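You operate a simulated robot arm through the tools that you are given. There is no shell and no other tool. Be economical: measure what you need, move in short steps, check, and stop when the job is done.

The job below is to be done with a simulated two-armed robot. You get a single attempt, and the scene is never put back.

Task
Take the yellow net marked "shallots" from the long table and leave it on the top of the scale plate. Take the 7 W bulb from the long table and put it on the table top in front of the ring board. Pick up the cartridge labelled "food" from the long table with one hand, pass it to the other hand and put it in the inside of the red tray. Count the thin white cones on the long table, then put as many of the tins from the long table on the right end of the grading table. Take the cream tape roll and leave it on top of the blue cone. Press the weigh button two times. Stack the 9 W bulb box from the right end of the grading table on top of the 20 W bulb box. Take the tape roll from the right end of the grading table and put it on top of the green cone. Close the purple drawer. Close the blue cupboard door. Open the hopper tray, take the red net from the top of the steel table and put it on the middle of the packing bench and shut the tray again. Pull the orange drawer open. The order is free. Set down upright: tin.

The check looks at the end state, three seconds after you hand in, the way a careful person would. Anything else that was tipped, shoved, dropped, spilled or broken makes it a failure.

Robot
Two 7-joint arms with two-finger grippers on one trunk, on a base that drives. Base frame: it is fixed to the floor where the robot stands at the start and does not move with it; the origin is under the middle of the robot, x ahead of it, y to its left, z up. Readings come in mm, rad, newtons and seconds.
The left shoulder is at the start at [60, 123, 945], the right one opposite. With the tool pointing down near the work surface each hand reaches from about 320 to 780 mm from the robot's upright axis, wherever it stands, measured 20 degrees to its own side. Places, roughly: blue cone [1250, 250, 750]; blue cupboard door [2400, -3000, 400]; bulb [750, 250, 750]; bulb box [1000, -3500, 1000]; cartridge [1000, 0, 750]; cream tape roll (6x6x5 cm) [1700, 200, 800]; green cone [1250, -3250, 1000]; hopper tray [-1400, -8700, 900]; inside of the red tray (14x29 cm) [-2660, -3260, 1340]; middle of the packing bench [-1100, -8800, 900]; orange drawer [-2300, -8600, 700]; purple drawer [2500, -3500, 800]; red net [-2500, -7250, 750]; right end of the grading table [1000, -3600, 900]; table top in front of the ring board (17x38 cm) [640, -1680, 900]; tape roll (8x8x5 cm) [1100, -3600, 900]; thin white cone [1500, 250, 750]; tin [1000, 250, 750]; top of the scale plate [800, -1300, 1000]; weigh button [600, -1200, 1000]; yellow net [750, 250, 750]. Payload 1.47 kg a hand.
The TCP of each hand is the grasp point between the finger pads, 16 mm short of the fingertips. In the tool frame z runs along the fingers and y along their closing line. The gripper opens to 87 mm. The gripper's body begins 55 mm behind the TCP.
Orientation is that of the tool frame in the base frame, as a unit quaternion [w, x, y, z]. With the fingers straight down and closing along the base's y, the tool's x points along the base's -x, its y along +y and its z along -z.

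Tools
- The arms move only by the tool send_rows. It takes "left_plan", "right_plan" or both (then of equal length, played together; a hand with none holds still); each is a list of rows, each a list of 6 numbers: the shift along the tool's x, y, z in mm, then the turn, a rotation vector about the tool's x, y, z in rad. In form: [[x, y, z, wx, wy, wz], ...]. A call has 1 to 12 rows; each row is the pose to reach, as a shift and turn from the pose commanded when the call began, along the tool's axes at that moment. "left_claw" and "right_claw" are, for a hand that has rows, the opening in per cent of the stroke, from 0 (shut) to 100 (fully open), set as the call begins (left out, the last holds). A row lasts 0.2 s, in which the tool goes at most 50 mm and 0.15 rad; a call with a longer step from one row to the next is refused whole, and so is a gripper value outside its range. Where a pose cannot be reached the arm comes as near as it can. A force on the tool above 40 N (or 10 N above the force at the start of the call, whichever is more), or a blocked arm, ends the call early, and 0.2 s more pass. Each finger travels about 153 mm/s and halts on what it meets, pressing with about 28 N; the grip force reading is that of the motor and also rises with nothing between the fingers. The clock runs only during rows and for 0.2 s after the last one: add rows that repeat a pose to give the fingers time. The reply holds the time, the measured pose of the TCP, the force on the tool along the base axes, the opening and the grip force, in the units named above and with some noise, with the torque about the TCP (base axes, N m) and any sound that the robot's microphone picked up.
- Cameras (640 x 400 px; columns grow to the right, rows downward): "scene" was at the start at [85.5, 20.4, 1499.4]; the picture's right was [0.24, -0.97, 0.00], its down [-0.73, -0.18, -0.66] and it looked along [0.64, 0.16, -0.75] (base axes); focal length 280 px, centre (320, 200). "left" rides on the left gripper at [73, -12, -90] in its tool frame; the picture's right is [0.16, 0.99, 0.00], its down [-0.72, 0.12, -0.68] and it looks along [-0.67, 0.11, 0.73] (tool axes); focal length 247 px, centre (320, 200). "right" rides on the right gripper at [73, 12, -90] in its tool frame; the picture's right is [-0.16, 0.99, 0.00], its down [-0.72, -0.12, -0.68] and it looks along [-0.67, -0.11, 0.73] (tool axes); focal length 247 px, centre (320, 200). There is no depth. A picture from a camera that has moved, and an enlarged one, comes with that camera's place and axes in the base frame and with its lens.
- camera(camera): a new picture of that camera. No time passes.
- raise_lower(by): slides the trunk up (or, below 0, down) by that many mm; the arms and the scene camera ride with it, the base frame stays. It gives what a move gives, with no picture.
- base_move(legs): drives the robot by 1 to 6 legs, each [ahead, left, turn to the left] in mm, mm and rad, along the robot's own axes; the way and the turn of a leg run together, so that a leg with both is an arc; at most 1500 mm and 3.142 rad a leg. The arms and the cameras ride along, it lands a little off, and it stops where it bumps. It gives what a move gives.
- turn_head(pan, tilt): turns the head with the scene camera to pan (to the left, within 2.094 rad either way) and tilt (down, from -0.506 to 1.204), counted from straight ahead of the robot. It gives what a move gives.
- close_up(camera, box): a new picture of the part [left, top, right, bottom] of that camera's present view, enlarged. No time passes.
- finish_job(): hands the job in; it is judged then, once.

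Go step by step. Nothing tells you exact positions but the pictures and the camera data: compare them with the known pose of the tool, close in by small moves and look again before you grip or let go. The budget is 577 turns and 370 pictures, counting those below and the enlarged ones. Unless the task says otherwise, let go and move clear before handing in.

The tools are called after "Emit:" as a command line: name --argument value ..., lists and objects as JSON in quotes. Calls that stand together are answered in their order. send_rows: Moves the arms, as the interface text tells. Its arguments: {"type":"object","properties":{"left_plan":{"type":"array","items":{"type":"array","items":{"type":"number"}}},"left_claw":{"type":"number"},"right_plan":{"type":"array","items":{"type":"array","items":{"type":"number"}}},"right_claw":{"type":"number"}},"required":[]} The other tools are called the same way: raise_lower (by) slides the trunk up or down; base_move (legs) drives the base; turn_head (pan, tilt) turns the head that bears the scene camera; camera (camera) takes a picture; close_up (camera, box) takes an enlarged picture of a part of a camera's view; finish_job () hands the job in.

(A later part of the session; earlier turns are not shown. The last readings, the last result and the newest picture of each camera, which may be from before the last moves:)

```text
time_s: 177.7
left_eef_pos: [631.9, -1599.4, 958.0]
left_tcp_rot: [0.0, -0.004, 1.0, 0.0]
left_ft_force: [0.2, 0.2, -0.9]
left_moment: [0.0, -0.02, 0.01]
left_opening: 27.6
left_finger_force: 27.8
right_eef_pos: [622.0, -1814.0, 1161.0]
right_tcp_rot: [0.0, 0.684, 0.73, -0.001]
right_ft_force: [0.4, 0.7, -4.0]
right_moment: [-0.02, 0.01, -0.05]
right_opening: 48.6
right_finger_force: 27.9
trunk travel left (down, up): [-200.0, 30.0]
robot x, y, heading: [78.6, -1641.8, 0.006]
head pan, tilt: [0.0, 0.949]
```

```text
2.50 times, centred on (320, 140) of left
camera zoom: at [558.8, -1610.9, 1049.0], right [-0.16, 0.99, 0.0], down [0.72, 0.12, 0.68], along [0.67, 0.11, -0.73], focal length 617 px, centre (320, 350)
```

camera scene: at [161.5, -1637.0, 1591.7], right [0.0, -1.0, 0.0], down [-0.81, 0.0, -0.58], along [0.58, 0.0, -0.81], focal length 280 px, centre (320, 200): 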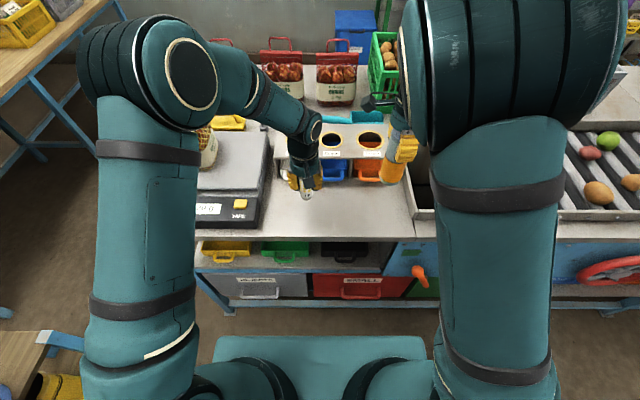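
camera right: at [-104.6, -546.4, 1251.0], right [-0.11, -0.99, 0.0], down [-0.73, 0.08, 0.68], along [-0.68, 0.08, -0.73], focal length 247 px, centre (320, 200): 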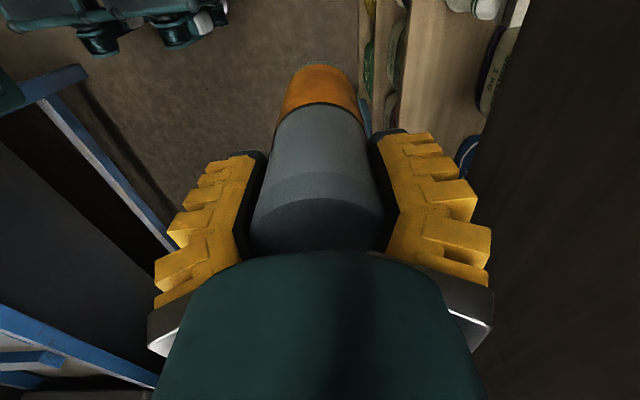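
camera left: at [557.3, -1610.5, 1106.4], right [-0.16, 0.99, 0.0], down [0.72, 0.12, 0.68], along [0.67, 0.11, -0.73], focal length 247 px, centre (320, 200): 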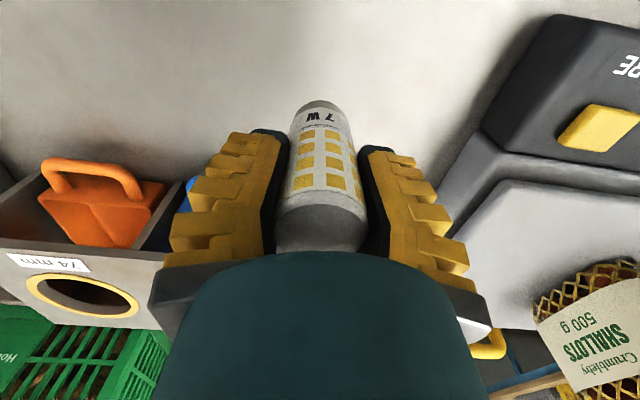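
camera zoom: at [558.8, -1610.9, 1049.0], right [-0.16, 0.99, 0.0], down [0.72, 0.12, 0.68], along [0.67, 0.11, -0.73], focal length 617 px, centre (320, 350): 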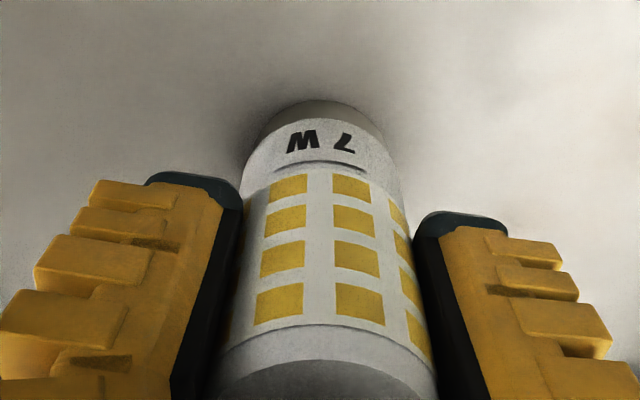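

Emit:
send_rows --left_plan '[[0, 0, 2, 0, 0, 0], [0, 0, 4, 0, 0, 0], [0, 0, 6, 0, 0, 0]]'

```text
time_s: 178.5
left_eef_pos: [631.2, -1599.2, 953.8]
left_tcp_rot: [0.002, -0.001, 1.0, -0.001]
left_ft_force: [0.9, 1.5, 20.9]
left_moment: [0.03, -0.08, -0.01]
left_opening: 31.4
left_finger_force: 28.2
right_eef_pos: [620.6, -1813.6, 1162.0]
right_tcp_rot: [0.0, 0.683, 0.73, 0.0]
right_ft_force: [0.0, 0.7, -3.3]
right_moment: [-0.03, 0.05, -0.03]
right_opening: 48.7
right_finger_force: 27.8
trunk travel left (down, up): [-200.0, 30.0]
robot x, y, heading: [81.6, -1638.9, 0.002]
head pan, tilt: [0.0, 0.949]
```

The bulb stands on the table (contact felt). Releasing and rising.

Emit:
send_rows --left_plan '[[0, 0, -1, 0, 0, 0], [0, 0, -1, 0, 0, 0], [0, 0, -1, 0, 0, 0], [0, 0, -1, 0, 0, 0]]' --left_claw 100

Emit:
send_rows --left_plan '[[0, 0, -30, 0, 0, 0], [0, 0, -60, 0, 0, 0], [0, 0, -100, 0, 0, 0], [0, 0, -140, 0, 0, 0], [0, 0, -180, 0, 0, 0], [0, 0, -220, 0, 0, 0], [0, 0, -260, 0, 0, 0]]'

Emit:
camera --camera "left"

Emit:
camera --camera "right"

```text
time_s: 179.5
left_eef_pos: [632.6, -1599.7, 952.9]
left_tcp_rot: [0.0, -0.003, 1.0, -0.001]
left_ft_force: [0.3, 1.1, 0.0]
left_moment: [0.03, -0.04, 0.01]
left_opening: 87.2
left_finger_force: 0.0
right_eef_pos: [622.8, -1812.6, 1161.3]
right_tcp_rot: [-0.001, 0.683, 0.73, -0.001]
right_ft_force: [0.1, -0.9, -3.1]
right_moment: [-0.02, 0.0, 0.01]
right_opening: 48.5
right_finger_force: 28.5
trunk travel left (down, up): [-200.0, 30.0]
robot x, y, heading: [75.9, -1638.6, 0.005]
head pan, tilt: [0.0, 0.949]
```

```text
time_s: 181.1
left_eef_pos: [633.2, -1598.9, 1212.0]
left_tcp_rot: [0.0, -0.002, 1.0, 0.0]
left_ft_force: [0.1, 0.4, -0.2]
left_moment: [0.05, -0.04, 0.01]
left_opening: 87.1
left_finger_force: 0.0
right_eef_pos: [620.7, -1814.7, 1161.3]
right_tcp_rot: [0.0, 0.683, 0.73, 0.0]
right_ft_force: [-0.6, -0.1, -2.6]
right_moment: [0.02, 0.0, 0.01]
right_opening: 48.7
right_finger_force: 28.0
trunk travel left (down, up): [-200.0, 30.0]
robot x, y, heading: [81.1, -1638.8, 0.008]
head pan, tilt: [0.0, 0.949]
```

```text
275 pictures are left
camera left: at [558.5, -1609.9, 1302.8], right [-0.16, 0.99, 0.0], down [0.72, 0.12, 0.68], along [0.67, 0.11, -0.73], focal length 247 px, centre (320, 200)
```

left: 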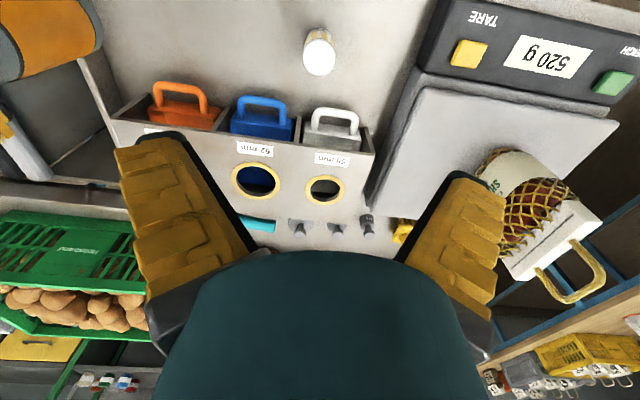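

```text
274 pictures are left
camera right: at [627.6, -1740.8, 1251.3], right [1.0, -0.09, 0.0], down [-0.07, -0.73, 0.68], along [-0.06, -0.68, -0.73], focal length 247 px, centre (320, 200)
```

right: 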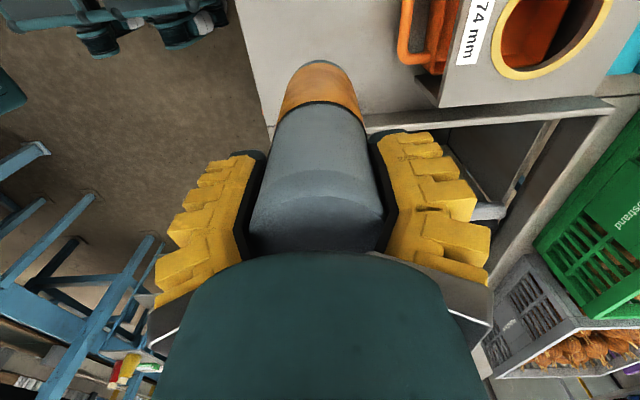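

The bulb stands in the strip before the ring board. Next I back off, turn south, and look for the red tray.

Emit:
send_rows --left_plan '[[40, 0, 0, 0, 0, 0], [80, 20, 0, 0, 0, 0], [120, 40, 0, 0, 0, 0], [150, 60, 0, 0, 0, 0]]' --left_claw 100

Emit:
base_move --legs '[[-500, 0, 0], [0, 0, -1.571]]'

Emit:
turn_head --pan 0.1 --tilt 0.3

Emit:
camera --camera "scene"

Emit:
turn_head --pan -0.9 --tilt 0.3

Emit:
camera --camera "scene"

```text
time_s: 182.1
left_eef_pos: [483.2, -1537.1, 1213.6]
left_tcp_rot: [0.0, -0.003, 1.0, -0.001]
left_ft_force: [-0.7, -0.1, 0.1]
left_moment: [0.02, 0.0, 0.02]
left_opening: 87.0
left_finger_force: 0.0
right_eef_pos: [622.1, -1813.1, 1161.9]
right_tcp_rot: [0.001, 0.683, 0.73, 0.0]
right_ft_force: [-0.3, 1.0, -2.1]
right_moment: [-0.02, -0.02, 0.01]
right_opening: 48.5
right_finger_force: 27.6
trunk travel left (down, up): [-200.0, 30.0]
robot x, y, heading: [79.7, -1636.0, 0.005]
head pan, tilt: [0.0, 0.949]
```

```text
time_s: 188.8
left_eef_pos: [-314.5, -2045.7, 1212.6]
left_tcp_rot: [0.001, 0.699, 0.715, 0.0]
left_ft_force: [-0.7, -0.4, -0.2]
left_moment: [0.02, -0.03, 0.0]
left_opening: 87.1
left_finger_force: 0.1
right_eef_pos: [-586.8, -2187.5, 1160.3]
right_tcp_rot: [-0.001, 0.999, 0.043, 0.001]
right_ft_force: [-0.2, 0.6, -2.6]
right_moment: [0.01, -0.01, 0.02]
right_opening: 48.6
right_finger_force: 27.7
trunk travel left (down, up): [-200.0, 30.0]
robot x, y, heading: [-424.3, -1644.9, -1.545]
head pan, tilt: [0.0, 0.949]
```

```text
time_s: 189.8
left_eef_pos: [-315.4, -2045.8, 1213.3]
left_tcp_rot: [0.0, 0.699, 0.716, -0.001]
left_ft_force: [-0.4, -0.6, -0.3]
left_moment: [0.01, 0.01, 0.01]
left_opening: 86.9
left_finger_force: 0.0
right_eef_pos: [-586.4, -2188.1, 1160.0]
right_tcp_rot: [0.0, 0.999, 0.043, 0.001]
right_ft_force: [-0.4, -0.7, -3.1]
right_moment: [0.01, 0.02, 0.0]
right_opening: 48.6
right_finger_force: 27.9
trunk travel left (down, up): [-200.0, 30.0]
robot x, y, heading: [-419.8, -1641.6, -1.549]
head pan, tilt: [0.099, 0.3]
```

```text
273 pictures are left
camera scene: at [-411.5, -1743.4, 1647.5], right [-0.99, -0.12, 0.0], down [-0.04, 0.29, -0.95], along [0.12, -0.95, -0.3], focal length 280 px, centre (320, 200)
```

scene: 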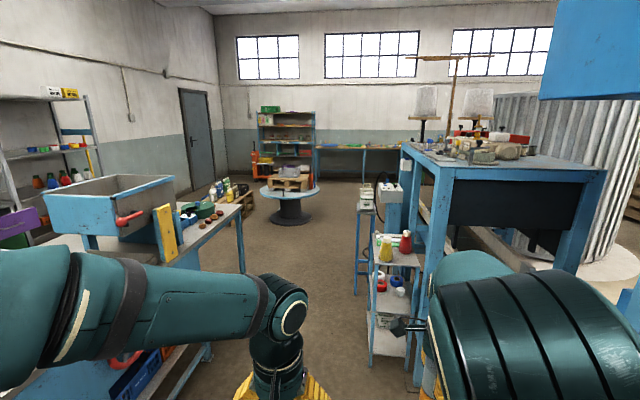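

```text
time_s: 191.1
left_eef_pos: [-314.5, -2045.7, 1213.2]
left_tcp_rot: [-0.001, 0.698, 0.716, 0.0]
left_ft_force: [-1.1, 0.5, -0.5]
left_moment: [-0.01, -0.02, 0.0]
left_opening: 87.0
left_finger_force: 0.2
right_eef_pos: [-586.8, -2187.3, 1160.1]
right_tcp_rot: [-0.002, 0.999, 0.043, 0.0]
right_ft_force: [0.5, 0.4, -3.4]
right_moment: [-0.01, -0.01, 0.0]
right_opening: 48.5
right_finger_force: 27.8
trunk travel left (down, up): [-200.0, 30.0]
robot x, y, heading: [-422.0, -1642.0, -1.547]
head pan, tilt: [-0.901, 0.3]
```

```text
272 pictures are left
camera scene: at [-494.7, -1710.5, 1647.6], right [-0.64, 0.77, 0.0], down [0.23, 0.19, -0.96], along [-0.73, -0.61, -0.3], focal length 280 px, centre (320, 200)
```

scene: 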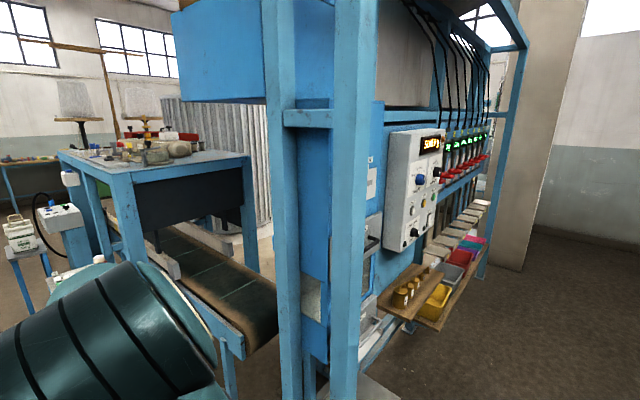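

I see a tall blue table south with items on top, and a conveyor behind the weigher. I move farther south to find the red tray behind the machine.

Emit:
base_move --legs '[[850, 120, 0]]'

Emit:
turn_head --pan -1.3 --tilt 0.2

Emit:
camera --camera "scene"

Emit:
turn_head --pan -0.6 --tilt 0.3

Emit:
camera --camera "scene"

```text
time_s: 195.6
left_eef_pos: [-173.4, -2882.0, 1214.0]
left_tcp_rot: [0.0, 0.697, 0.717, 0.0]
left_ft_force: [0.5, 0.1, -0.1]
left_moment: [-0.01, -0.01, 0.02]
left_opening: 87.2
left_finger_force: 0.1
right_eef_pos: [-444.7, -3025.7, 1161.2]
right_tcp_rot: [-0.001, 0.999, 0.046, 0.001]
right_ft_force: [-0.2, 0.7, -2.8]
right_moment: [0.02, -0.01, -0.01]
right_opening: 48.6
right_finger_force: 28.2
trunk travel left (down, up): [-200.0, 30.0]
robot x, y, heading: [-282.9, -2480.5, -1.54]
head pan, tilt: [-0.901, 0.3]
```

```text
time_s: 196.5
left_eef_pos: [-172.8, -2881.5, 1213.3]
left_tcp_rot: [0.001, 0.696, 0.718, 0.0]
left_ft_force: [0.1, 0.2, 0.6]
left_moment: [-0.02, 0.03, 0.01]
left_opening: 87.2
left_finger_force: 0.0
right_eef_pos: [-446.1, -3026.1, 1160.5]
right_tcp_rot: [0.0, 0.999, 0.046, 0.0]
right_ft_force: [0.3, 0.5, -3.4]
right_moment: [0.0, -0.01, 0.01]
right_opening: 48.6
right_finger_force: 28.0
trunk travel left (down, up): [-200.0, 30.0]
robot x, y, heading: [-286.0, -2477.4, -1.539]
head pan, tilt: [-1.3, 0.201]
```

```text
271 pictures are left
camera scene: at [-374.0, -2514.9, 1656.9], right [-0.3, 0.95, 0.0], down [0.19, 0.06, -0.98], along [-0.94, -0.29, -0.2], focal length 280 px, centre (320, 200)
```

scene: 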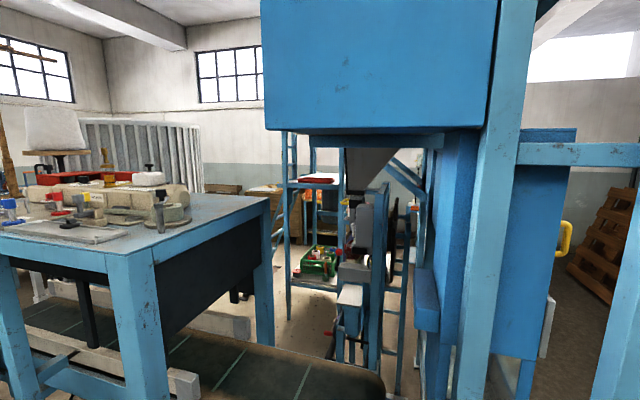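

```text
time_s: 197.6
left_eef_pos: [-174.7, -2881.6, 1213.7]
left_tcp_rot: [0.0, 0.696, 0.718, 0.001]
left_ft_force: [0.0, -0.9, 0.0]
left_moment: [0.02, 0.0, 0.02]
left_opening: 87.4
left_finger_force: 0.1
right_eef_pos: [-444.9, -3025.8, 1160.9]
right_tcp_rot: [0.0, 0.999, 0.046, 0.0]
right_ft_force: [-0.7, 0.1, -3.4]
right_moment: [-0.02, -0.01, 0.01]
right_opening: 48.5
right_finger_force: 27.6
trunk travel left (down, up): [-200.0, 30.0]
robot x, y, heading: [-284.4, -2480.4, -1.542]
head pan, tilt: [-0.6, 0.3]
```

```text
270 pictures are left
camera scene: at [-335.5, -2565.9, 1647.6], right [-0.84, 0.54, 0.0], down [0.16, 0.25, -0.96], along [-0.52, -0.8, -0.3], focal length 280 px, centre (320, 200)
```

scene: 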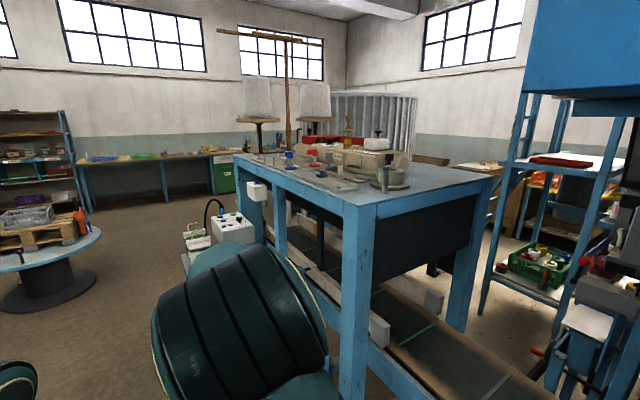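

Found it: the red tray lies on a shelf of a blue ladder rack at about (−2660, −3260, 1340). Zooming in.

Emit:
close_up --camera "scene" --box '[400, 80, 640, 330]'

Emit:
turn_head --pan -1.3 --tilt 0.3

Emit:
close_up --camera "scene" --box '[240, 80, 460, 300]'

```text
1.60 times, centred on (520, 205) of scene
camera zoom: at [-335.5, -2565.9, 1647.6], right [-0.84, 0.54, 0.0], down [0.16, 0.25, -0.96], along [-0.52, -0.8, -0.3], focal length 447 px, centre (0, 192)
```

zoom: 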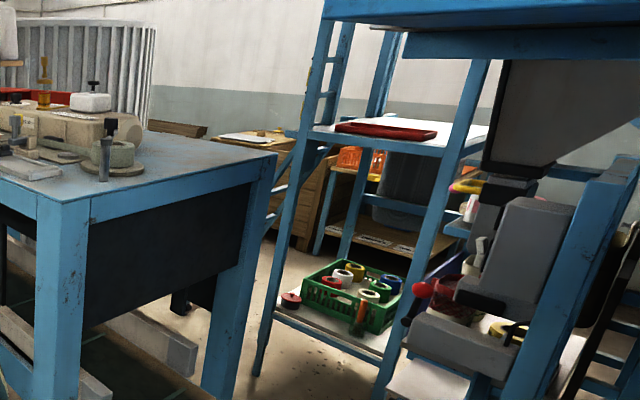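

```text
time_s: 198.6
left_eef_pos: [-173.3, -2881.7, 1214.1]
left_tcp_rot: [0.0, 0.697, 0.718, 0.0]
left_ft_force: [0.2, 0.0, 0.3]
left_moment: [-0.03, 0.0, 0.0]
left_opening: 87.1
left_finger_force: 0.0
right_eef_pos: [-445.3, -3025.7, 1160.6]
right_tcp_rot: [0.0, 0.999, 0.046, 0.001]
right_ft_force: [-0.3, 0.1, -3.3]
right_moment: [0.01, 0.0, -0.01]
right_opening: 48.9
right_finger_force: 28.5
trunk travel left (down, up): [-200.0, 30.0]
robot x, y, heading: [-281.9, -2480.4, -1.538]
head pan, tilt: [-1.3, 0.3]
```

```text
1.82 times, centred on (350, 190) of scene
camera zoom: at [-374.2, -2515.0, 1647.6], right [-0.3, 0.95, 0.0], down [0.28, 0.09, -0.96], along [-0.91, -0.28, -0.3], focal length 508 px, centre (266, 218)
```

zoom: 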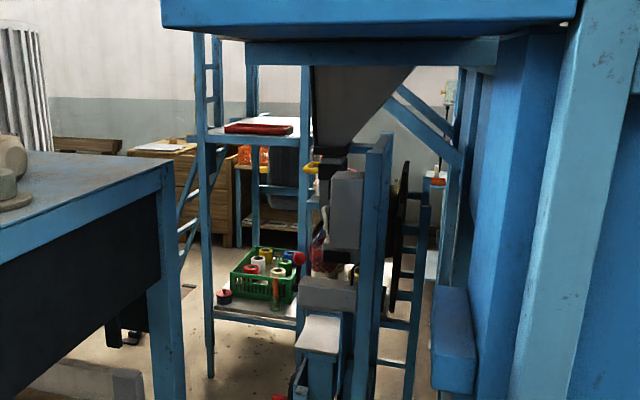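

The tower stands behind the tall table and a low belt blocks the direct way, so I'll drive south past the table and look back toward it.

Emit:
base_move --legs '[[0, 140, -0.03], [1200, 0, 0], [1100, 0, 0]]'

Emit:
turn_head --pan -1.57 --tilt 0.3

Emit:
camera --camera "scene"

Emit:
turn_head --pan -0.7 --tilt 0.3

Emit:
camera --camera "scene"

```text
time_s: 211.4
left_eef_pos: [-60.9, -5183.8, 1213.7]
left_tcp_rot: [0.0, 0.71, 0.704, -0.001]
left_ft_force: [-0.2, 0.1, 0.8]
left_moment: [0.0, 0.02, 0.0]
left_opening: 86.8
left_finger_force: 0.1
right_eef_pos: [-338.3, -5316.3, 1160.6]
right_tcp_rot: [-0.001, 1.0, 0.026, 0.001]
right_ft_force: [-0.2, -0.5, -3.4]
right_moment: [-0.01, -0.01, 0.01]
right_opening: 48.6
right_finger_force: 28.0
trunk travel left (down, up): [-200.0, 30.0]
robot x, y, heading: [-152.2, -4776.3, -1.58]
head pan, tilt: [-1.3, 0.3]
```

```text
time_s: 212.2
left_eef_pos: [-61.1, -5183.1, 1213.4]
left_tcp_rot: [0.0, 0.711, 0.703, 0.001]
left_ft_force: [0.5, -0.8, 0.4]
left_moment: [-0.01, -0.02, -0.01]
left_opening: 87.1
left_finger_force: 0.0
right_eef_pos: [-338.2, -5315.4, 1160.1]
right_tcp_rot: [-0.001, 1.0, 0.026, 0.0]
right_ft_force: [-0.4, -1.1, -2.9]
right_moment: [-0.03, 0.0, 0.03]
right_opening: 48.7
right_finger_force: 28.1
trunk travel left (down, up): [-200.0, 30.0]
robot x, y, heading: [-159.3, -4775.7, -1.58]
head pan, tilt: [-1.571, 0.3]
```

```text
267 pictures are left
camera scene: at [-249.8, -4783.6, 1647.6], right [0.01, 1.0, 0.0], down [0.3, 0.0, -0.96], along [-0.96, 0.01, -0.3], focal length 280 px, centre (320, 200)
```

scene: 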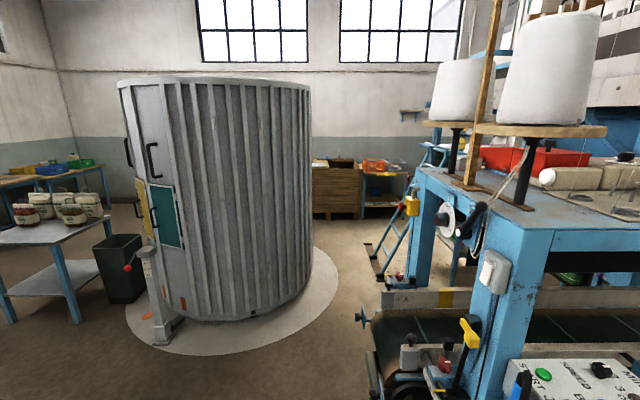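

```text
time_s: 213.4
left_eef_pos: [-62.2, -5183.1, 1212.9]
left_tcp_rot: [0.0, 0.711, 0.703, -0.001]
left_ft_force: [-0.3, -0.3, 0.2]
left_moment: [0.04, -0.03, -0.03]
left_opening: 87.1
left_finger_force: 0.1
right_eef_pos: [-337.8, -5317.2, 1161.2]
right_tcp_rot: [-0.002, 1.0, 0.026, 0.001]
right_ft_force: [0.9, -0.8, -3.0]
right_moment: [0.02, 0.01, -0.02]
right_opening: 48.8
right_finger_force: 28.1
trunk travel left (down, up): [-200.0, 30.0]
robot x, y, heading: [-154.1, -4777.2, -1.581]
head pan, tilt: [-0.7, 0.3]
```

```text
266 pictures are left
camera scene: at [-217.3, -4855.5, 1647.6], right [-0.76, 0.65, 0.0], down [0.19, 0.22, -0.96], along [-0.62, -0.72, -0.3], focal length 280 px, centre (320, 200)
```

scene: 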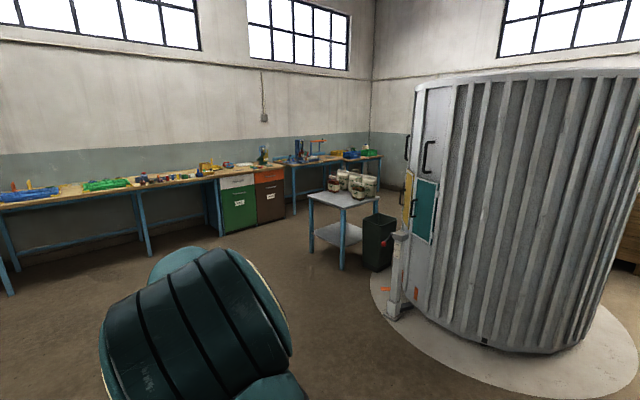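

A round corrugated booth stands to the west; a passage between it and the table leads to the tower. I turn west and approach.

Emit:
base_move --legs '[[0, 0, -1.561], [600, 0, 0]]'

Emit:
turn_head --pan -0.4 --tilt 0.35

Emit:
camera --camera "scene"

Emit:
turn_head --pan 0.35 --tilt 0.5

Emit:
camera --camera "scene"

```text
time_s: 220.7
left_eef_pos: [-1167.5, -4831.3, 1214.1]
left_tcp_rot: [0.0, 1.0, -0.023, 0.001]
left_ft_force: [-0.2, -0.3, 0.2]
left_moment: [0.0, -0.02, -0.01]
left_opening: 87.0
left_finger_force: 0.1
right_eef_pos: [-1291.1, -4549.2, 1160.0]
right_tcp_rot: [0.0, 0.713, -0.701, 0.001]
right_ft_force: [-0.6, 0.2, -3.1]
right_moment: [0.01, 0.04, 0.02]
right_opening: 48.6
right_finger_force: 28.0
trunk travel left (down, up): [-200.0, 30.0]
robot x, y, heading: [-758.3, -4754.1, 3.093]
head pan, tilt: [-0.7, 0.3]
```

```text
time_s: 221.5
left_eef_pos: [-1168.0, -4830.0, 1213.3]
left_tcp_rot: [0.0, 1.0, -0.024, 0.0]
left_ft_force: [0.3, 0.9, -0.2]
left_moment: [0.01, -0.01, 0.01]
left_opening: 86.9
left_finger_force: 0.1
right_eef_pos: [-1289.9, -4549.4, 1161.2]
right_tcp_rot: [-0.001, 0.713, -0.701, 0.002]
right_ft_force: [-0.7, -0.4, -3.6]
right_moment: [-0.01, -0.03, 0.03]
right_opening: 48.9
right_finger_force: 28.2
trunk travel left (down, up): [-200.0, 30.0]
robot x, y, heading: [-757.3, -4750.1, 3.088]
head pan, tilt: [-0.4, 0.351]
```

```text
265 pictures are left
camera scene: at [-852.4, -4709.0, 1642.9], right [0.43, 0.9, 0.0], down [0.31, -0.15, -0.94], along [-0.85, 0.41, -0.34], focal length 280 px, centre (320, 200)
```

scene: 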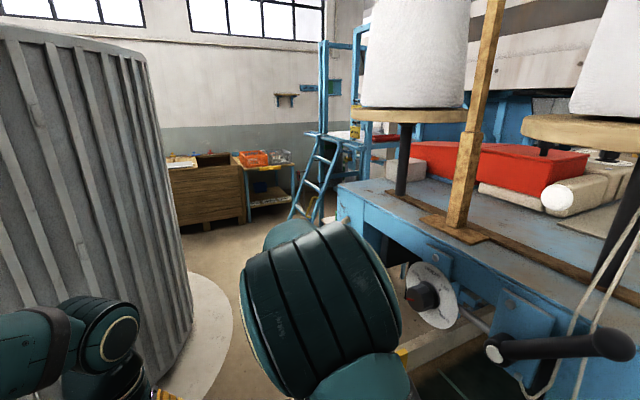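

```text
time_s: 222.6
left_eef_pos: [-1168.1, -4833.0, 1213.2]
left_tcp_rot: [0.0, 1.0, -0.024, 0.0]
left_ft_force: [0.0, 0.1, -0.2]
left_moment: [0.03, -0.02, 0.04]
left_opening: 87.3
left_finger_force: 0.1
right_eef_pos: [-1290.1, -4549.4, 1161.5]
right_tcp_rot: [0.0, 0.712, -0.702, 0.001]
right_ft_force: [-0.9, -0.3, -3.3]
right_moment: [-0.01, -0.02, -0.05]
right_opening: 48.5
right_finger_force: 27.5
trunk travel left (down, up): [-200.0, 30.0]
robot x, y, heading: [-757.8, -4749.0, 3.092]
head pan, tilt: [0.351, 0.499]
```

```text
264 pictures are left
camera scene: at [-855.4, -4776.4, 1629.2], right [-0.3, 0.95, 0.0], down [0.46, 0.14, -0.88], along [-0.84, -0.26, -0.48], focal length 280 px, centre (320, 200)
```

scene: 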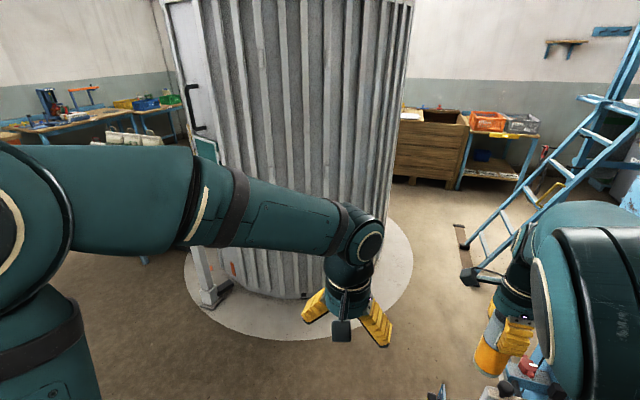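

Emit:
turn_head --pan -0.4 --tilt 0.35

Emit:
close_up --camera "scene" --box '[260, 20, 460, 260]'

```text
time_s: 223.7
left_eef_pos: [-1168.4, -4832.6, 1214.3]
left_tcp_rot: [0.0, 1.0, -0.024, 0.0]
left_ft_force: [-0.1, 0.2, 0.3]
left_moment: [-0.03, 0.01, 0.03]
left_opening: 87.0
left_finger_force: 0.0
right_eef_pos: [-1290.4, -4549.1, 1160.4]
right_tcp_rot: [0.0, 0.713, -0.702, 0.001]
right_ft_force: [-0.8, -0.4, -2.8]
right_moment: [0.01, -0.03, -0.01]
right_opening: 48.8
right_finger_force: 28.7
trunk travel left (down, up): [-200.0, 30.0]
robot x, y, heading: [-758.3, -4753.9, 3.091]
head pan, tilt: [-0.4, 0.351]
```

```text
1.67 times, centred on (360, 140) of scene
camera zoom: at [-852.6, -4709.1, 1642.8], right [0.43, 0.9, 0.0], down [0.31, -0.15, -0.94], along [-0.85, 0.4, -0.34], focal length 466 px, centre (253, 300)
```

zoom: 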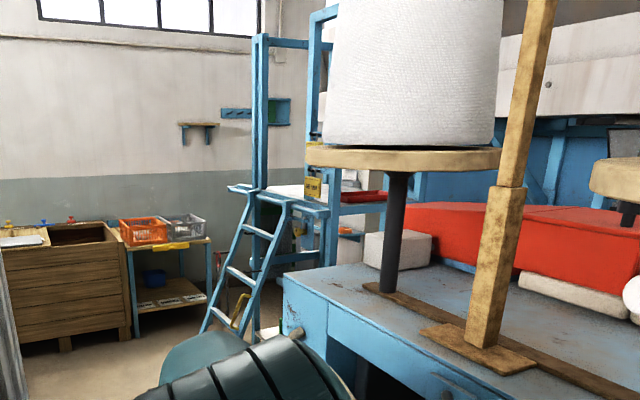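

The tray is reachable from the gap southeast of the tower. Before that I do the hand-over here: first rotate the right hand so the cartridge lies horizontal pointing toward the left hand.

Emit:
send_rows --right_plan '[[0, 0, 0, 0, 0.14, 0], [0, 0, 0, 0, 0.28, 0], [0, 0, 0, 0, 0.42, 0], [0, 0, 0, 0, 0.56, 0], [0, 0, 0, 0, 0.7, 0], [0, 0, 0, 0, 0.84, 0], [0, 0, 0, 0, 0.98, 0], [0, 0, 0, 0, 1.12, 0], [0, 0, 0, 0, 1.26, 0], [0, 0, 0, 0, 1.4, 0], [0, 0, 0, 0, 1.52, 0], [0, 0, 0, 0, 1.57, 0]]' --left_plan '[[0, 0, 0, 0, 0, 0], [10, 10, -20, 0, 0, 0], [10, 30, -40, 0, 0, 0], [10, 50, -60, 0, 0, 0], [10, 70, -80, 0, 0, 0], [10, 90, -100, 0, 0, 0], [10, 100, -120, 0, 0, 0], [10, 100, -120, 0, 0, 0], [10, 100, -120, 0, 0, 0], [10, 100, -120, 0, 0, 0], [10, 100, -120, 0, 0, 0], [10, 100, -120, 0, 0, 0]]'

Emit:
turn_head --pan 0 --tilt 0.75

Emit:
camera --camera "scene"

```text
time_s: 226.5
left_eef_pos: [-1154.7, -4954.7, 1331.4]
left_tcp_rot: [-0.005, 1.0, -0.019, -0.003]
left_ft_force: [0.8, 1.1, -0.6]
left_moment: [0.01, 0.03, 0.04]
left_opening: 86.7
left_finger_force: 0.1
right_eef_pos: [-1287.6, -4590.9, 1174.1]
right_tcp_rot: [0.489, 0.522, -0.478, 0.511]
right_ft_force: [-0.1, -0.3, -3.3]
right_moment: [0.16, 0.02, 0.03]
right_opening: 48.8
right_finger_force: 27.9
trunk travel left (down, up): [-200.0, 30.0]
robot x, y, heading: [-757.7, -4754.5, 3.1]
head pan, tilt: [-0.4, 0.351]
stopped in row 12 (left hand): the arm was blocked; the commanded pose is now the measured one
```

```text
time_s: 227.3
left_eef_pos: [-1156.9, -4957.0, 1330.5]
left_tcp_rot: [-0.008, 1.0, -0.021, -0.001]
left_ft_force: [0.5, 0.5, 0.1]
left_moment: [0.0, -0.04, 0.02]
left_opening: 86.9
left_finger_force: 0.0
right_eef_pos: [-1289.3, -4589.5, 1172.4]
right_tcp_rot: [0.489, 0.52, -0.481, 0.509]
right_ft_force: [0.2, 1.4, -3.3]
right_moment: [0.14, -0.02, -0.02]
right_opening: 48.7
right_finger_force: 27.7
trunk travel left (down, up): [-200.0, 30.0]
robot x, y, heading: [-755.4, -4750.9, 3.099]
head pan, tilt: [0.0, 0.75]
```

```text
262 pictures are left
camera scene: at [-846.7, -4770.2, 1607.3], right [0.04, 1.0, 0.01], down [0.68, -0.02, -0.73], along [-0.73, 0.04, -0.68], focal length 280 px, centre (320, 200)
```

scene: 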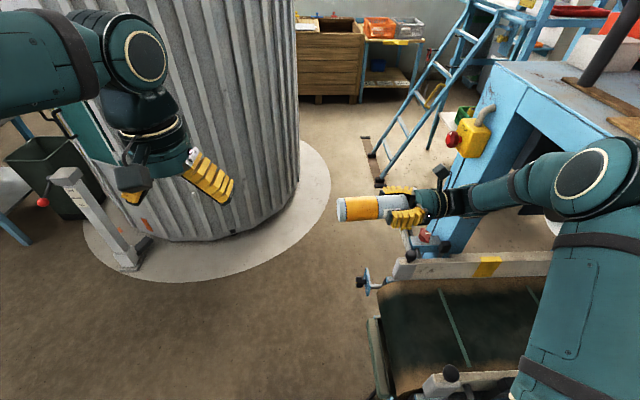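

The cartridge lies horizontally, pointing at the left hand. Now the left hand swings over it with fingers rotated 90°.

Emit:
send_rows --left_plan '[[-10, -10, 20, 0, 0, 0.13], [-20, -20, 40, 0, 0, 0.26], [-30, -45, 40, 0, 0, 0.39], [-40, -75, 40, 0, 0, 0.52], [-50, -105, 40, 0, 0, 0.65], [-62, -135, 40, 0, 0, 0.78], [-74, -165, 40, 0, 0, 0.91], [-86, -195, 40, 0, 0, 1.04], [-98, -225, 40, 0, 0, 1.17], [-108, -255, 40, 0, 0, 1.3], [-118, -280, 40, 0, 0, 1.43], [-128, -303, 40, 0, 0, 1.56]]'

Emit:
camera --camera "scene"

Emit:
camera --camera "left"

```text
time_s: 229.9
left_eef_pos: [-1274.4, -4648.6, 1294.9]
left_tcp_rot: [0.005, -0.696, 0.718, 0.007]
left_ft_force: [-0.8, 1.3, -0.5]
left_moment: [0.0, 0.02, 0.0]
left_opening: 87.1
left_finger_force: 0.1
right_eef_pos: [-1289.1, -4590.0, 1173.6]
right_tcp_rot: [0.488, 0.52, -0.481, 0.51]
right_ft_force: [0.1, 0.9, -2.6]
right_moment: [0.11, 0.03, -0.02]
right_opening: 48.9
right_finger_force: 28.0
trunk travel left (down, up): [-200.0, 30.0]
robot x, y, heading: [-756.9, -4754.3, 3.104]
head pan, tilt: [0.0, 0.75]
```

```text
261 pictures are left
camera scene: at [-847.0, -4770.3, 1607.3], right [0.04, 1.0, 0.01], down [0.68, -0.02, -0.73], along [-0.73, 0.04, -0.68], focal length 280 px, centre (320, 200)
```

scene: 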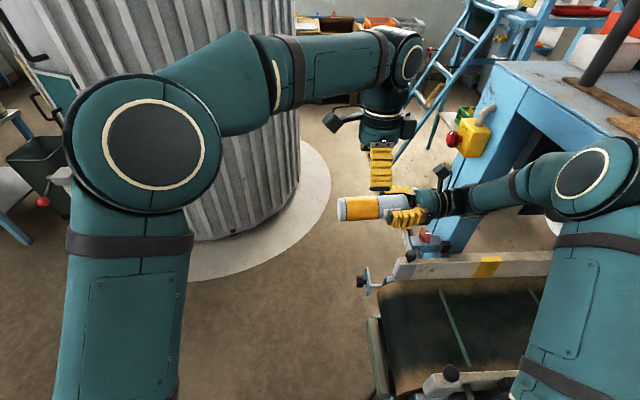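

```text
260 pictures are left
camera left: at [-1265.4, -4721.8, 1384.0], right [-0.99, -0.13, 0.0], down [-0.09, 0.72, 0.69], along [-0.09, 0.69, -0.72], focal length 247 px, centre (320, 200)
```

left: 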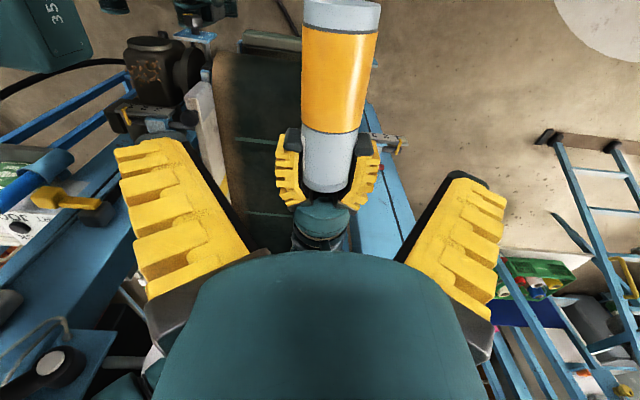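

Well aligned; small shift and descend around the cartridge.

Emit:
send_rows --left_plan '[[5, 13, 0, 0, 0, 0], [5, 13, 30, 0, 0, 0], [5, 13, 60, 0, 0, 0], [5, 13, 90, 0, 0, 0], [5, 13, 110, 0, 0, 0], [5, 13, 120, 0, 0, 0], [5, 13, 120, 0, 0, 0]]'

Emit:
camera --camera "left"

Emit:
close_up --camera "scene" --box '[310, 120, 470, 260]'

```text
time_s: 231.6
left_eef_pos: [-1288.7, -4649.9, 1174.5]
left_tcp_rot: [0.004, -0.696, 0.718, 0.007]
left_ft_force: [-0.3, -0.1, 0.3]
left_moment: [-0.04, 0.0, -0.02]
left_opening: 87.0
left_finger_force: 0.1
right_eef_pos: [-1288.7, -4590.1, 1174.7]
right_tcp_rot: [0.488, 0.521, -0.48, 0.51]
right_ft_force: [-0.2, 0.3, -3.9]
right_moment: [0.17, 0.03, -0.01]
right_opening: 48.9
right_finger_force: 28.0
trunk travel left (down, up): [-200.0, 30.0]
robot x, y, heading: [-757.4, -4756.8, 3.098]
head pan, tilt: [0.0, 0.75]
```

```text
259 pictures are left
camera left: at [-1278.6, -4723.6, 1264.0], right [-0.99, -0.13, 0.0], down [-0.09, 0.72, 0.69], along [-0.09, 0.69, -0.72], focal length 247 px, centre (320, 200)
```

left: 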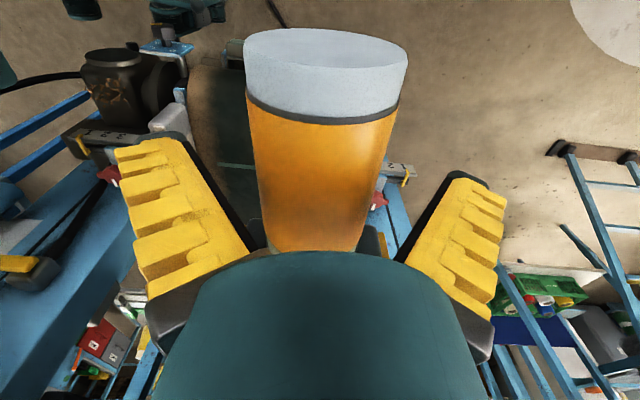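

```text
2.86 times, centred on (390, 190) of scene
camera zoom: at [-847.1, -4770.3, 1607.3], right [0.04, 1.0, 0.02], down [0.68, -0.02, -0.73], along [-0.73, 0.04, -0.68], focal length 799 px, centre (120, 229)
```

zoom: 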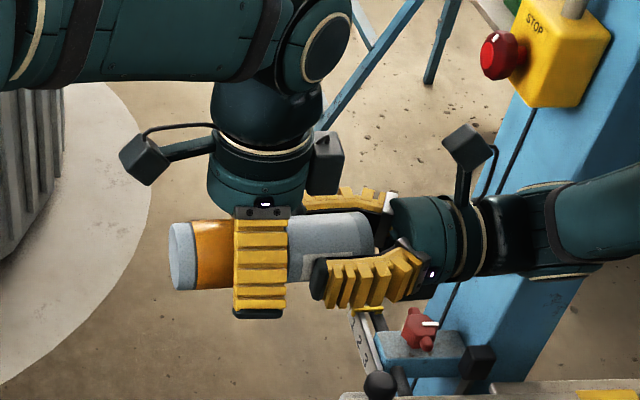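

Closing the left hand, then opening the right and drawing the left away.

Emit:
send_rows --left_plan '[[0, 0, 0, 0, 0, 0], [0, 0, 0, 0, 0, 0], [0, 0, 0, 0, 0, 0], [0, 0, 0, 0, 0, 0]]' --left_claw 0

Emit:
send_rows --right_plan '[[0, 0, 0, 0, 0, 0], [0, 0, 0, 0, 0, 0], [0, 0, 0, 0, 0, 0], [0, 0, 0, 0, 0, 0]]' --right_claw 100

Emit:
send_rows --left_plan '[[20, 0, 0, 0, 0, 0], [40, 0, 0, 0, 0, 0], [65, 0, 0, 0, 0, 0], [90, 0, 0, 0, 0, 0], [120, 0, 0, 0, 0, 0], [150, 0, 0, 0, 0, 0], [180, 0, 0, 0, 0, 0]]'

Emit:
camera --camera "scene"

Emit:
camera --camera "left"

```text
time_s: 232.6
left_eef_pos: [-1287.1, -4649.6, 1174.3]
left_tcp_rot: [0.006, -0.696, 0.718, 0.006]
left_ft_force: [10.3, 0.3, 0.0]
left_moment: [-0.25, 0.03, 0.23]
left_opening: 50.3
left_finger_force: 27.9
right_eef_pos: [-1288.7, -4589.2, 1173.8]
right_tcp_rot: [0.489, 0.52, -0.481, 0.509]
right_ft_force: [-10.6, 0.8, -0.1]
right_moment: [0.22, -0.05, -0.89]
right_opening: 49.2
right_finger_force: 28.2
trunk travel left (down, up): [-200.0, 30.0]
robot x, y, heading: [-758.7, -4753.3, 3.102]
head pan, tilt: [0.0, 0.75]
```

```text
time_s: 233.6
left_eef_pos: [-1287.6, -4648.0, 1175.2]
left_tcp_rot: [0.004, -0.696, 0.718, 0.006]
left_ft_force: [0.5, -0.2, 0.5]
left_moment: [-0.04, -0.02, 0.01]
left_opening: 49.6
left_finger_force: 27.9
right_eef_pos: [-1288.8, -4590.8, 1173.8]
right_tcp_rot: [0.489, 0.521, -0.48, 0.509]
right_ft_force: [-0.4, 0.0, 0.6]
right_moment: [-0.01, -0.02, -0.01]
right_opening: 86.6
right_finger_force: 0.1
trunk travel left (down, up): [-200.0, 30.0]
robot x, y, heading: [-760.1, -4751.7, 3.099]
head pan, tilt: [0.0, 0.75]
```

```text
time_s: 235.2
left_eef_pos: [-1291.5, -4828.3, 1173.6]
left_tcp_rot: [0.004, -0.697, 0.717, 0.007]
left_ft_force: [0.9, 0.1, -0.5]
left_moment: [-0.07, 0.01, -0.01]
left_opening: 49.1
left_finger_force: 28.4
right_eef_pos: [-1290.1, -4590.4, 1173.6]
right_tcp_rot: [0.488, 0.52, -0.481, 0.51]
right_ft_force: [-0.4, -0.5, 0.8]
right_moment: [0.01, 0.01, 0.0]
right_opening: 87.1
right_finger_force: 0.1
trunk travel left (down, up): [-200.0, 30.0]
robot x, y, heading: [-758.7, -4754.4, 3.1]
head pan, tilt: [0.0, 0.75]
```

```text
257 pictures are left
camera scene: at [-847.4, -4770.2, 1607.3], right [0.04, 1.0, 0.01], down [0.68, -0.02, -0.73], along [-0.73, 0.04, -0.68], focal length 280 px, centre (320, 200)
```

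scene: 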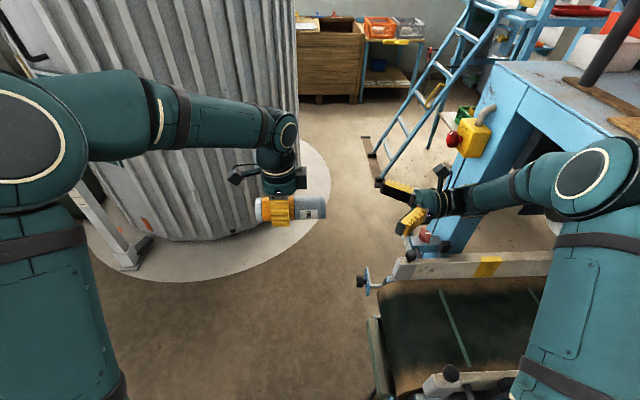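

```text
256 pictures are left
camera left: at [-1282.5, -4903.1, 1262.2], right [-0.99, -0.13, 0.0], down [-0.09, 0.72, 0.69], along [-0.09, 0.69, -0.72], focal length 247 px, centre (320, 200)
```

left: 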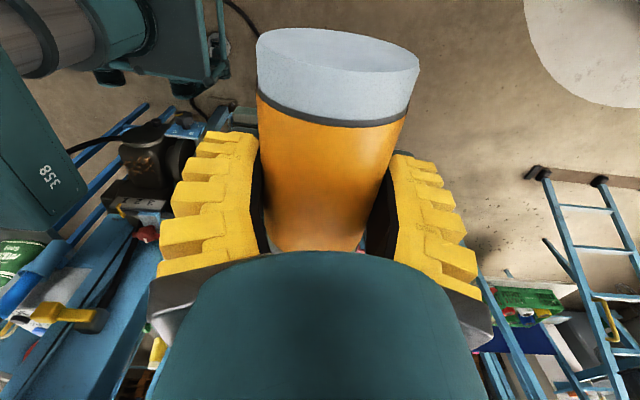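

Hand-over done: the left hand holds the cartridge. I tuck the right hand and drive west, then turn toward the tower.

Emit:
send_rows --right_plan '[[0, -10, 0, 0, -0.14, 0], [0, -20, 0, 0, -0.28, 0], [0, -30, 0, 0, -0.42, 0], [0, -40, 0, 0, -0.56, 0], [0, -50, 0, 0, -0.7, 0], [0, -60, 0, 0, -0.84, 0], [0, -70, 0, 0, -0.98, 0], [0, -80, 0, 0, -1.12, 0], [0, -90, 0, 0, -1.26, 0], [0, -100, 0, 0, -1.4, 0], [0, -100, 0, 0, -1.52, 0], [0, -100, 0, 0, -1.57, 0]]' --right_claw 0

Emit:
base_move --legs '[[1350, 0, 0], [0, 0, -1.0]]'

Emit:
turn_head --pan 0.2 --tilt 0.35

Emit:
camera --camera "scene"

```text
time_s: 237.8
left_eef_pos: [-1293.1, -4812.3, 1172.2]
left_tcp_rot: [0.001, -0.695, 0.719, 0.0]
left_ft_force: [-0.4, 0.6, -0.6]
left_moment: [-0.07, -0.01, 0.06]
left_opening: 49.1
left_finger_force: 27.9
right_eef_pos: [-1192.5, -4561.2, 1166.4]
right_tcp_rot: [0.007, 0.723, -0.691, -0.001]
right_ft_force: [0.1, -0.6, -0.8]
right_moment: [-0.04, -0.02, -0.04]
right_opening: 0.0
right_finger_force: 28.4
trunk travel left (down, up): [-200.0, 30.0]
robot x, y, heading: [-760.2, -4753.0, 3.099]
head pan, tilt: [0.0, 0.75]
```

```text
time_s: 238.8
left_eef_pos: [-1306.4, -4810.2, 1170.8]
left_tcp_rot: [0.001, -0.694, 0.72, -0.001]
left_ft_force: [1.0, -0.4, 0.0]
left_moment: [-0.04, -0.01, 0.01]
left_opening: 49.2
left_finger_force: 28.0
right_eef_pos: [-1203.7, -4559.6, 1165.2]
right_tcp_rot: [0.007, 0.721, -0.692, -0.001]
right_ft_force: [-0.6, -0.1, -1.1]
right_moment: [0.0, 0.0, 0.0]
right_opening: 0.0
right_finger_force: 28.1
trunk travel left (down, up): [-200.0, 30.0]
robot x, y, heading: [-772.7, -4756.3, 3.093]
head pan, tilt: [0.0, 0.75]
stopped in leg 1: the robot was blocked; the commanded pose is now the measured one
```

```text
time_s: 239.7
left_eef_pos: [-1305.6, -4811.2, 1173.4]
left_tcp_rot: [0.001, -0.695, 0.719, 0.0]
left_ft_force: [0.3, -0.3, 0.4]
left_moment: [-0.03, 0.0, 0.0]
left_opening: 48.6
left_finger_force: 28.0
right_eef_pos: [-1204.3, -4559.1, 1165.7]
right_tcp_rot: [0.007, 0.721, -0.693, -0.002]
right_ft_force: [-0.2, -0.6, 0.3]
right_moment: [0.03, -0.02, 0.0]
right_opening: 0.2
right_finger_force: 28.2
trunk travel left (down, up): [-200.0, 30.0]
robot x, y, heading: [-769.6, -4755.5, 3.094]
head pan, tilt: [0.201, 0.351]
```

```text
255 pictures are left
camera scene: at [-872.5, -4765.9, 1642.8], right [-0.15, 0.99, 0.0], down [0.34, 0.05, -0.94], along [-0.93, -0.14, -0.34], focal length 280 px, centre (320, 200)
```

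scene: 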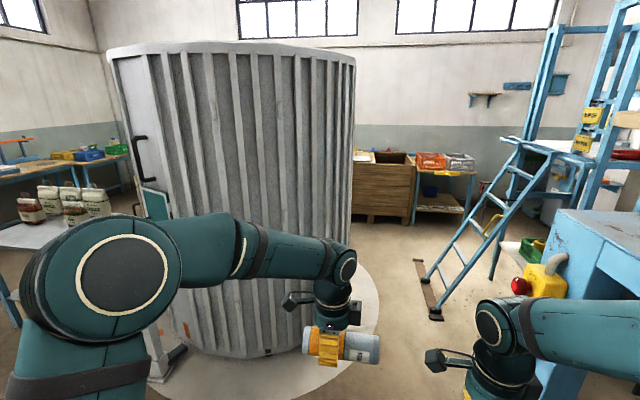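

The belt conveyor sticking out of the table (south end y≈−4600) stopped the base. I back off, shift south, pass it, then turn toward the tower.

Emit:
base_move --legs '[[-40, 0, 0], [0, 240, 0], [750, 0, 0], [350, -300, 0]]'

Emit:
turn_head --pan -0.3 --tilt 0.5

Emit:
camera --camera "scene"

```text
time_s: 249.4
left_eef_pos: [-2359.5, -4700.1, 1173.1]
left_tcp_rot: [0.0, -0.697, 0.717, 0.0]
left_ft_force: [-0.7, 0.4, -0.8]
left_moment: [-0.01, 0.0, 0.02]
left_opening: 49.0
left_finger_force: 27.9
right_eef_pos: [-2259.5, -4448.8, 1165.6]
right_tcp_rot: [0.008, 0.723, -0.69, -0.001]
right_ft_force: [0.1, 0.6, -0.6]
right_moment: [0.0, 0.0, 0.01]
right_opening: 0.1
right_finger_force: 28.2
trunk travel left (down, up): [-200.0, 30.0]
robot x, y, heading: [-1824.0, -4640.7, 3.099]
head pan, tilt: [0.201, 0.351]
```

```text
time_s: 250.3
left_eef_pos: [-2360.1, -4700.8, 1173.8]
left_tcp_rot: [0.0, -0.696, 0.718, 0.0]
left_ft_force: [0.3, 0.0, -0.3]
left_moment: [-0.08, 0.01, 0.0]
left_opening: 48.9
left_finger_force: 28.2
right_eef_pos: [-2259.0, -4448.7, 1164.9]
right_tcp_rot: [0.007, 0.723, -0.69, -0.002]
right_ft_force: [0.3, -0.1, -0.1]
right_moment: [0.01, 0.02, 0.03]
right_opening: 0.0
right_finger_force: 28.5
trunk travel left (down, up): [-200.0, 30.0]
robot x, y, heading: [-1826.7, -4637.8, 3.104]
head pan, tilt: [-0.3, 0.499]
```

```text
254 pictures are left
camera scene: at [-1920.0, -4608.3, 1629.2], right [0.33, 0.94, 0.0], down [0.45, -0.16, -0.88], along [-0.83, 0.29, -0.48], focal length 280 px, centre (320, 200)
```

scene: 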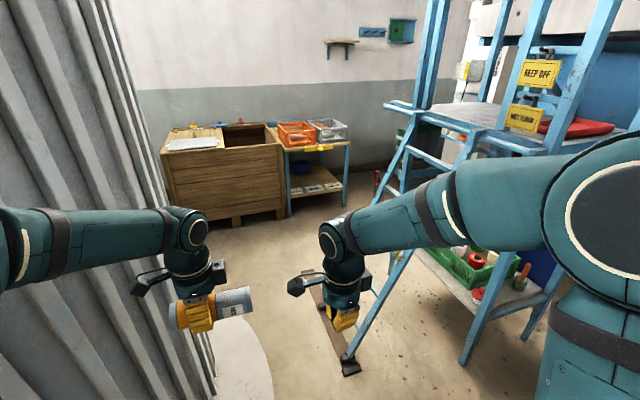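

Turn first, then sidestep west and advance toward the tower.

Emit:
base_move --legs '[[0, 0, -1.05], [115, 240, 0], [350, 0, 0]]'

Emit:
turn_head --pan 0.1 --tilt 0.5

Emit:
camera --camera "scene"

```text
time_s: 257.6
left_eef_pos: [-2585.0, -3909.8, 1171.8]
left_tcp_rot: [-0.001, -0.25, 0.968, 0.0]
left_ft_force: [-0.2, 0.0, 0.1]
left_moment: [-0.07, 0.07, -0.03]
left_opening: 48.8
left_finger_force: 28.3
right_eef_pos: [-2316.5, -3869.0, 1164.8]
right_tcp_rot: [-0.006, -0.287, 0.958, 0.005]
right_ft_force: [0.1, 0.8, 0.2]
right_moment: [-0.03, -0.01, 0.02]
right_opening: 0.2
right_finger_force: 27.7
trunk travel left (down, up): [-200.0, 30.0]
robot x, y, heading: [-2259.9, -4340.3, 2.065]
head pan, tilt: [-0.3, 0.499]
```

```text
time_s: 258.5
left_eef_pos: [-2585.2, -3910.4, 1172.6]
left_tcp_rot: [0.0, -0.25, 0.968, 0.001]
left_ft_force: [-0.1, 0.8, -0.3]
left_moment: [-0.03, 0.05, 0.02]
left_opening: 48.5
left_finger_force: 28.5
right_eef_pos: [-2316.7, -3868.3, 1164.8]
right_tcp_rot: [-0.005, -0.286, 0.958, 0.005]
right_ft_force: [-1.0, 0.7, -0.2]
right_moment: [-0.05, 0.01, 0.0]
right_opening: 0.0
right_finger_force: 28.1
trunk travel left (down, up): [-200.0, 30.0]
robot x, y, heading: [-2260.3, -4338.8, 2.063]
head pan, tilt: [0.099, 0.499]
```

```text
253 pictures are left
camera scene: at [-2316.2, -4254.5, 1629.2], right [0.83, 0.56, 0.0], down [0.27, -0.4, -0.88], along [-0.49, 0.73, -0.48], focal length 280 px, centre (320, 200)
```

scene: 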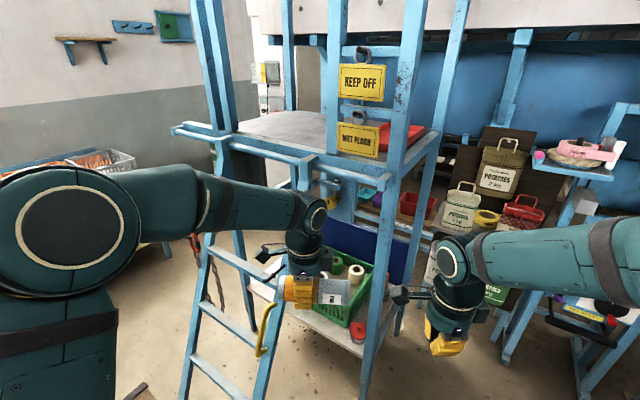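

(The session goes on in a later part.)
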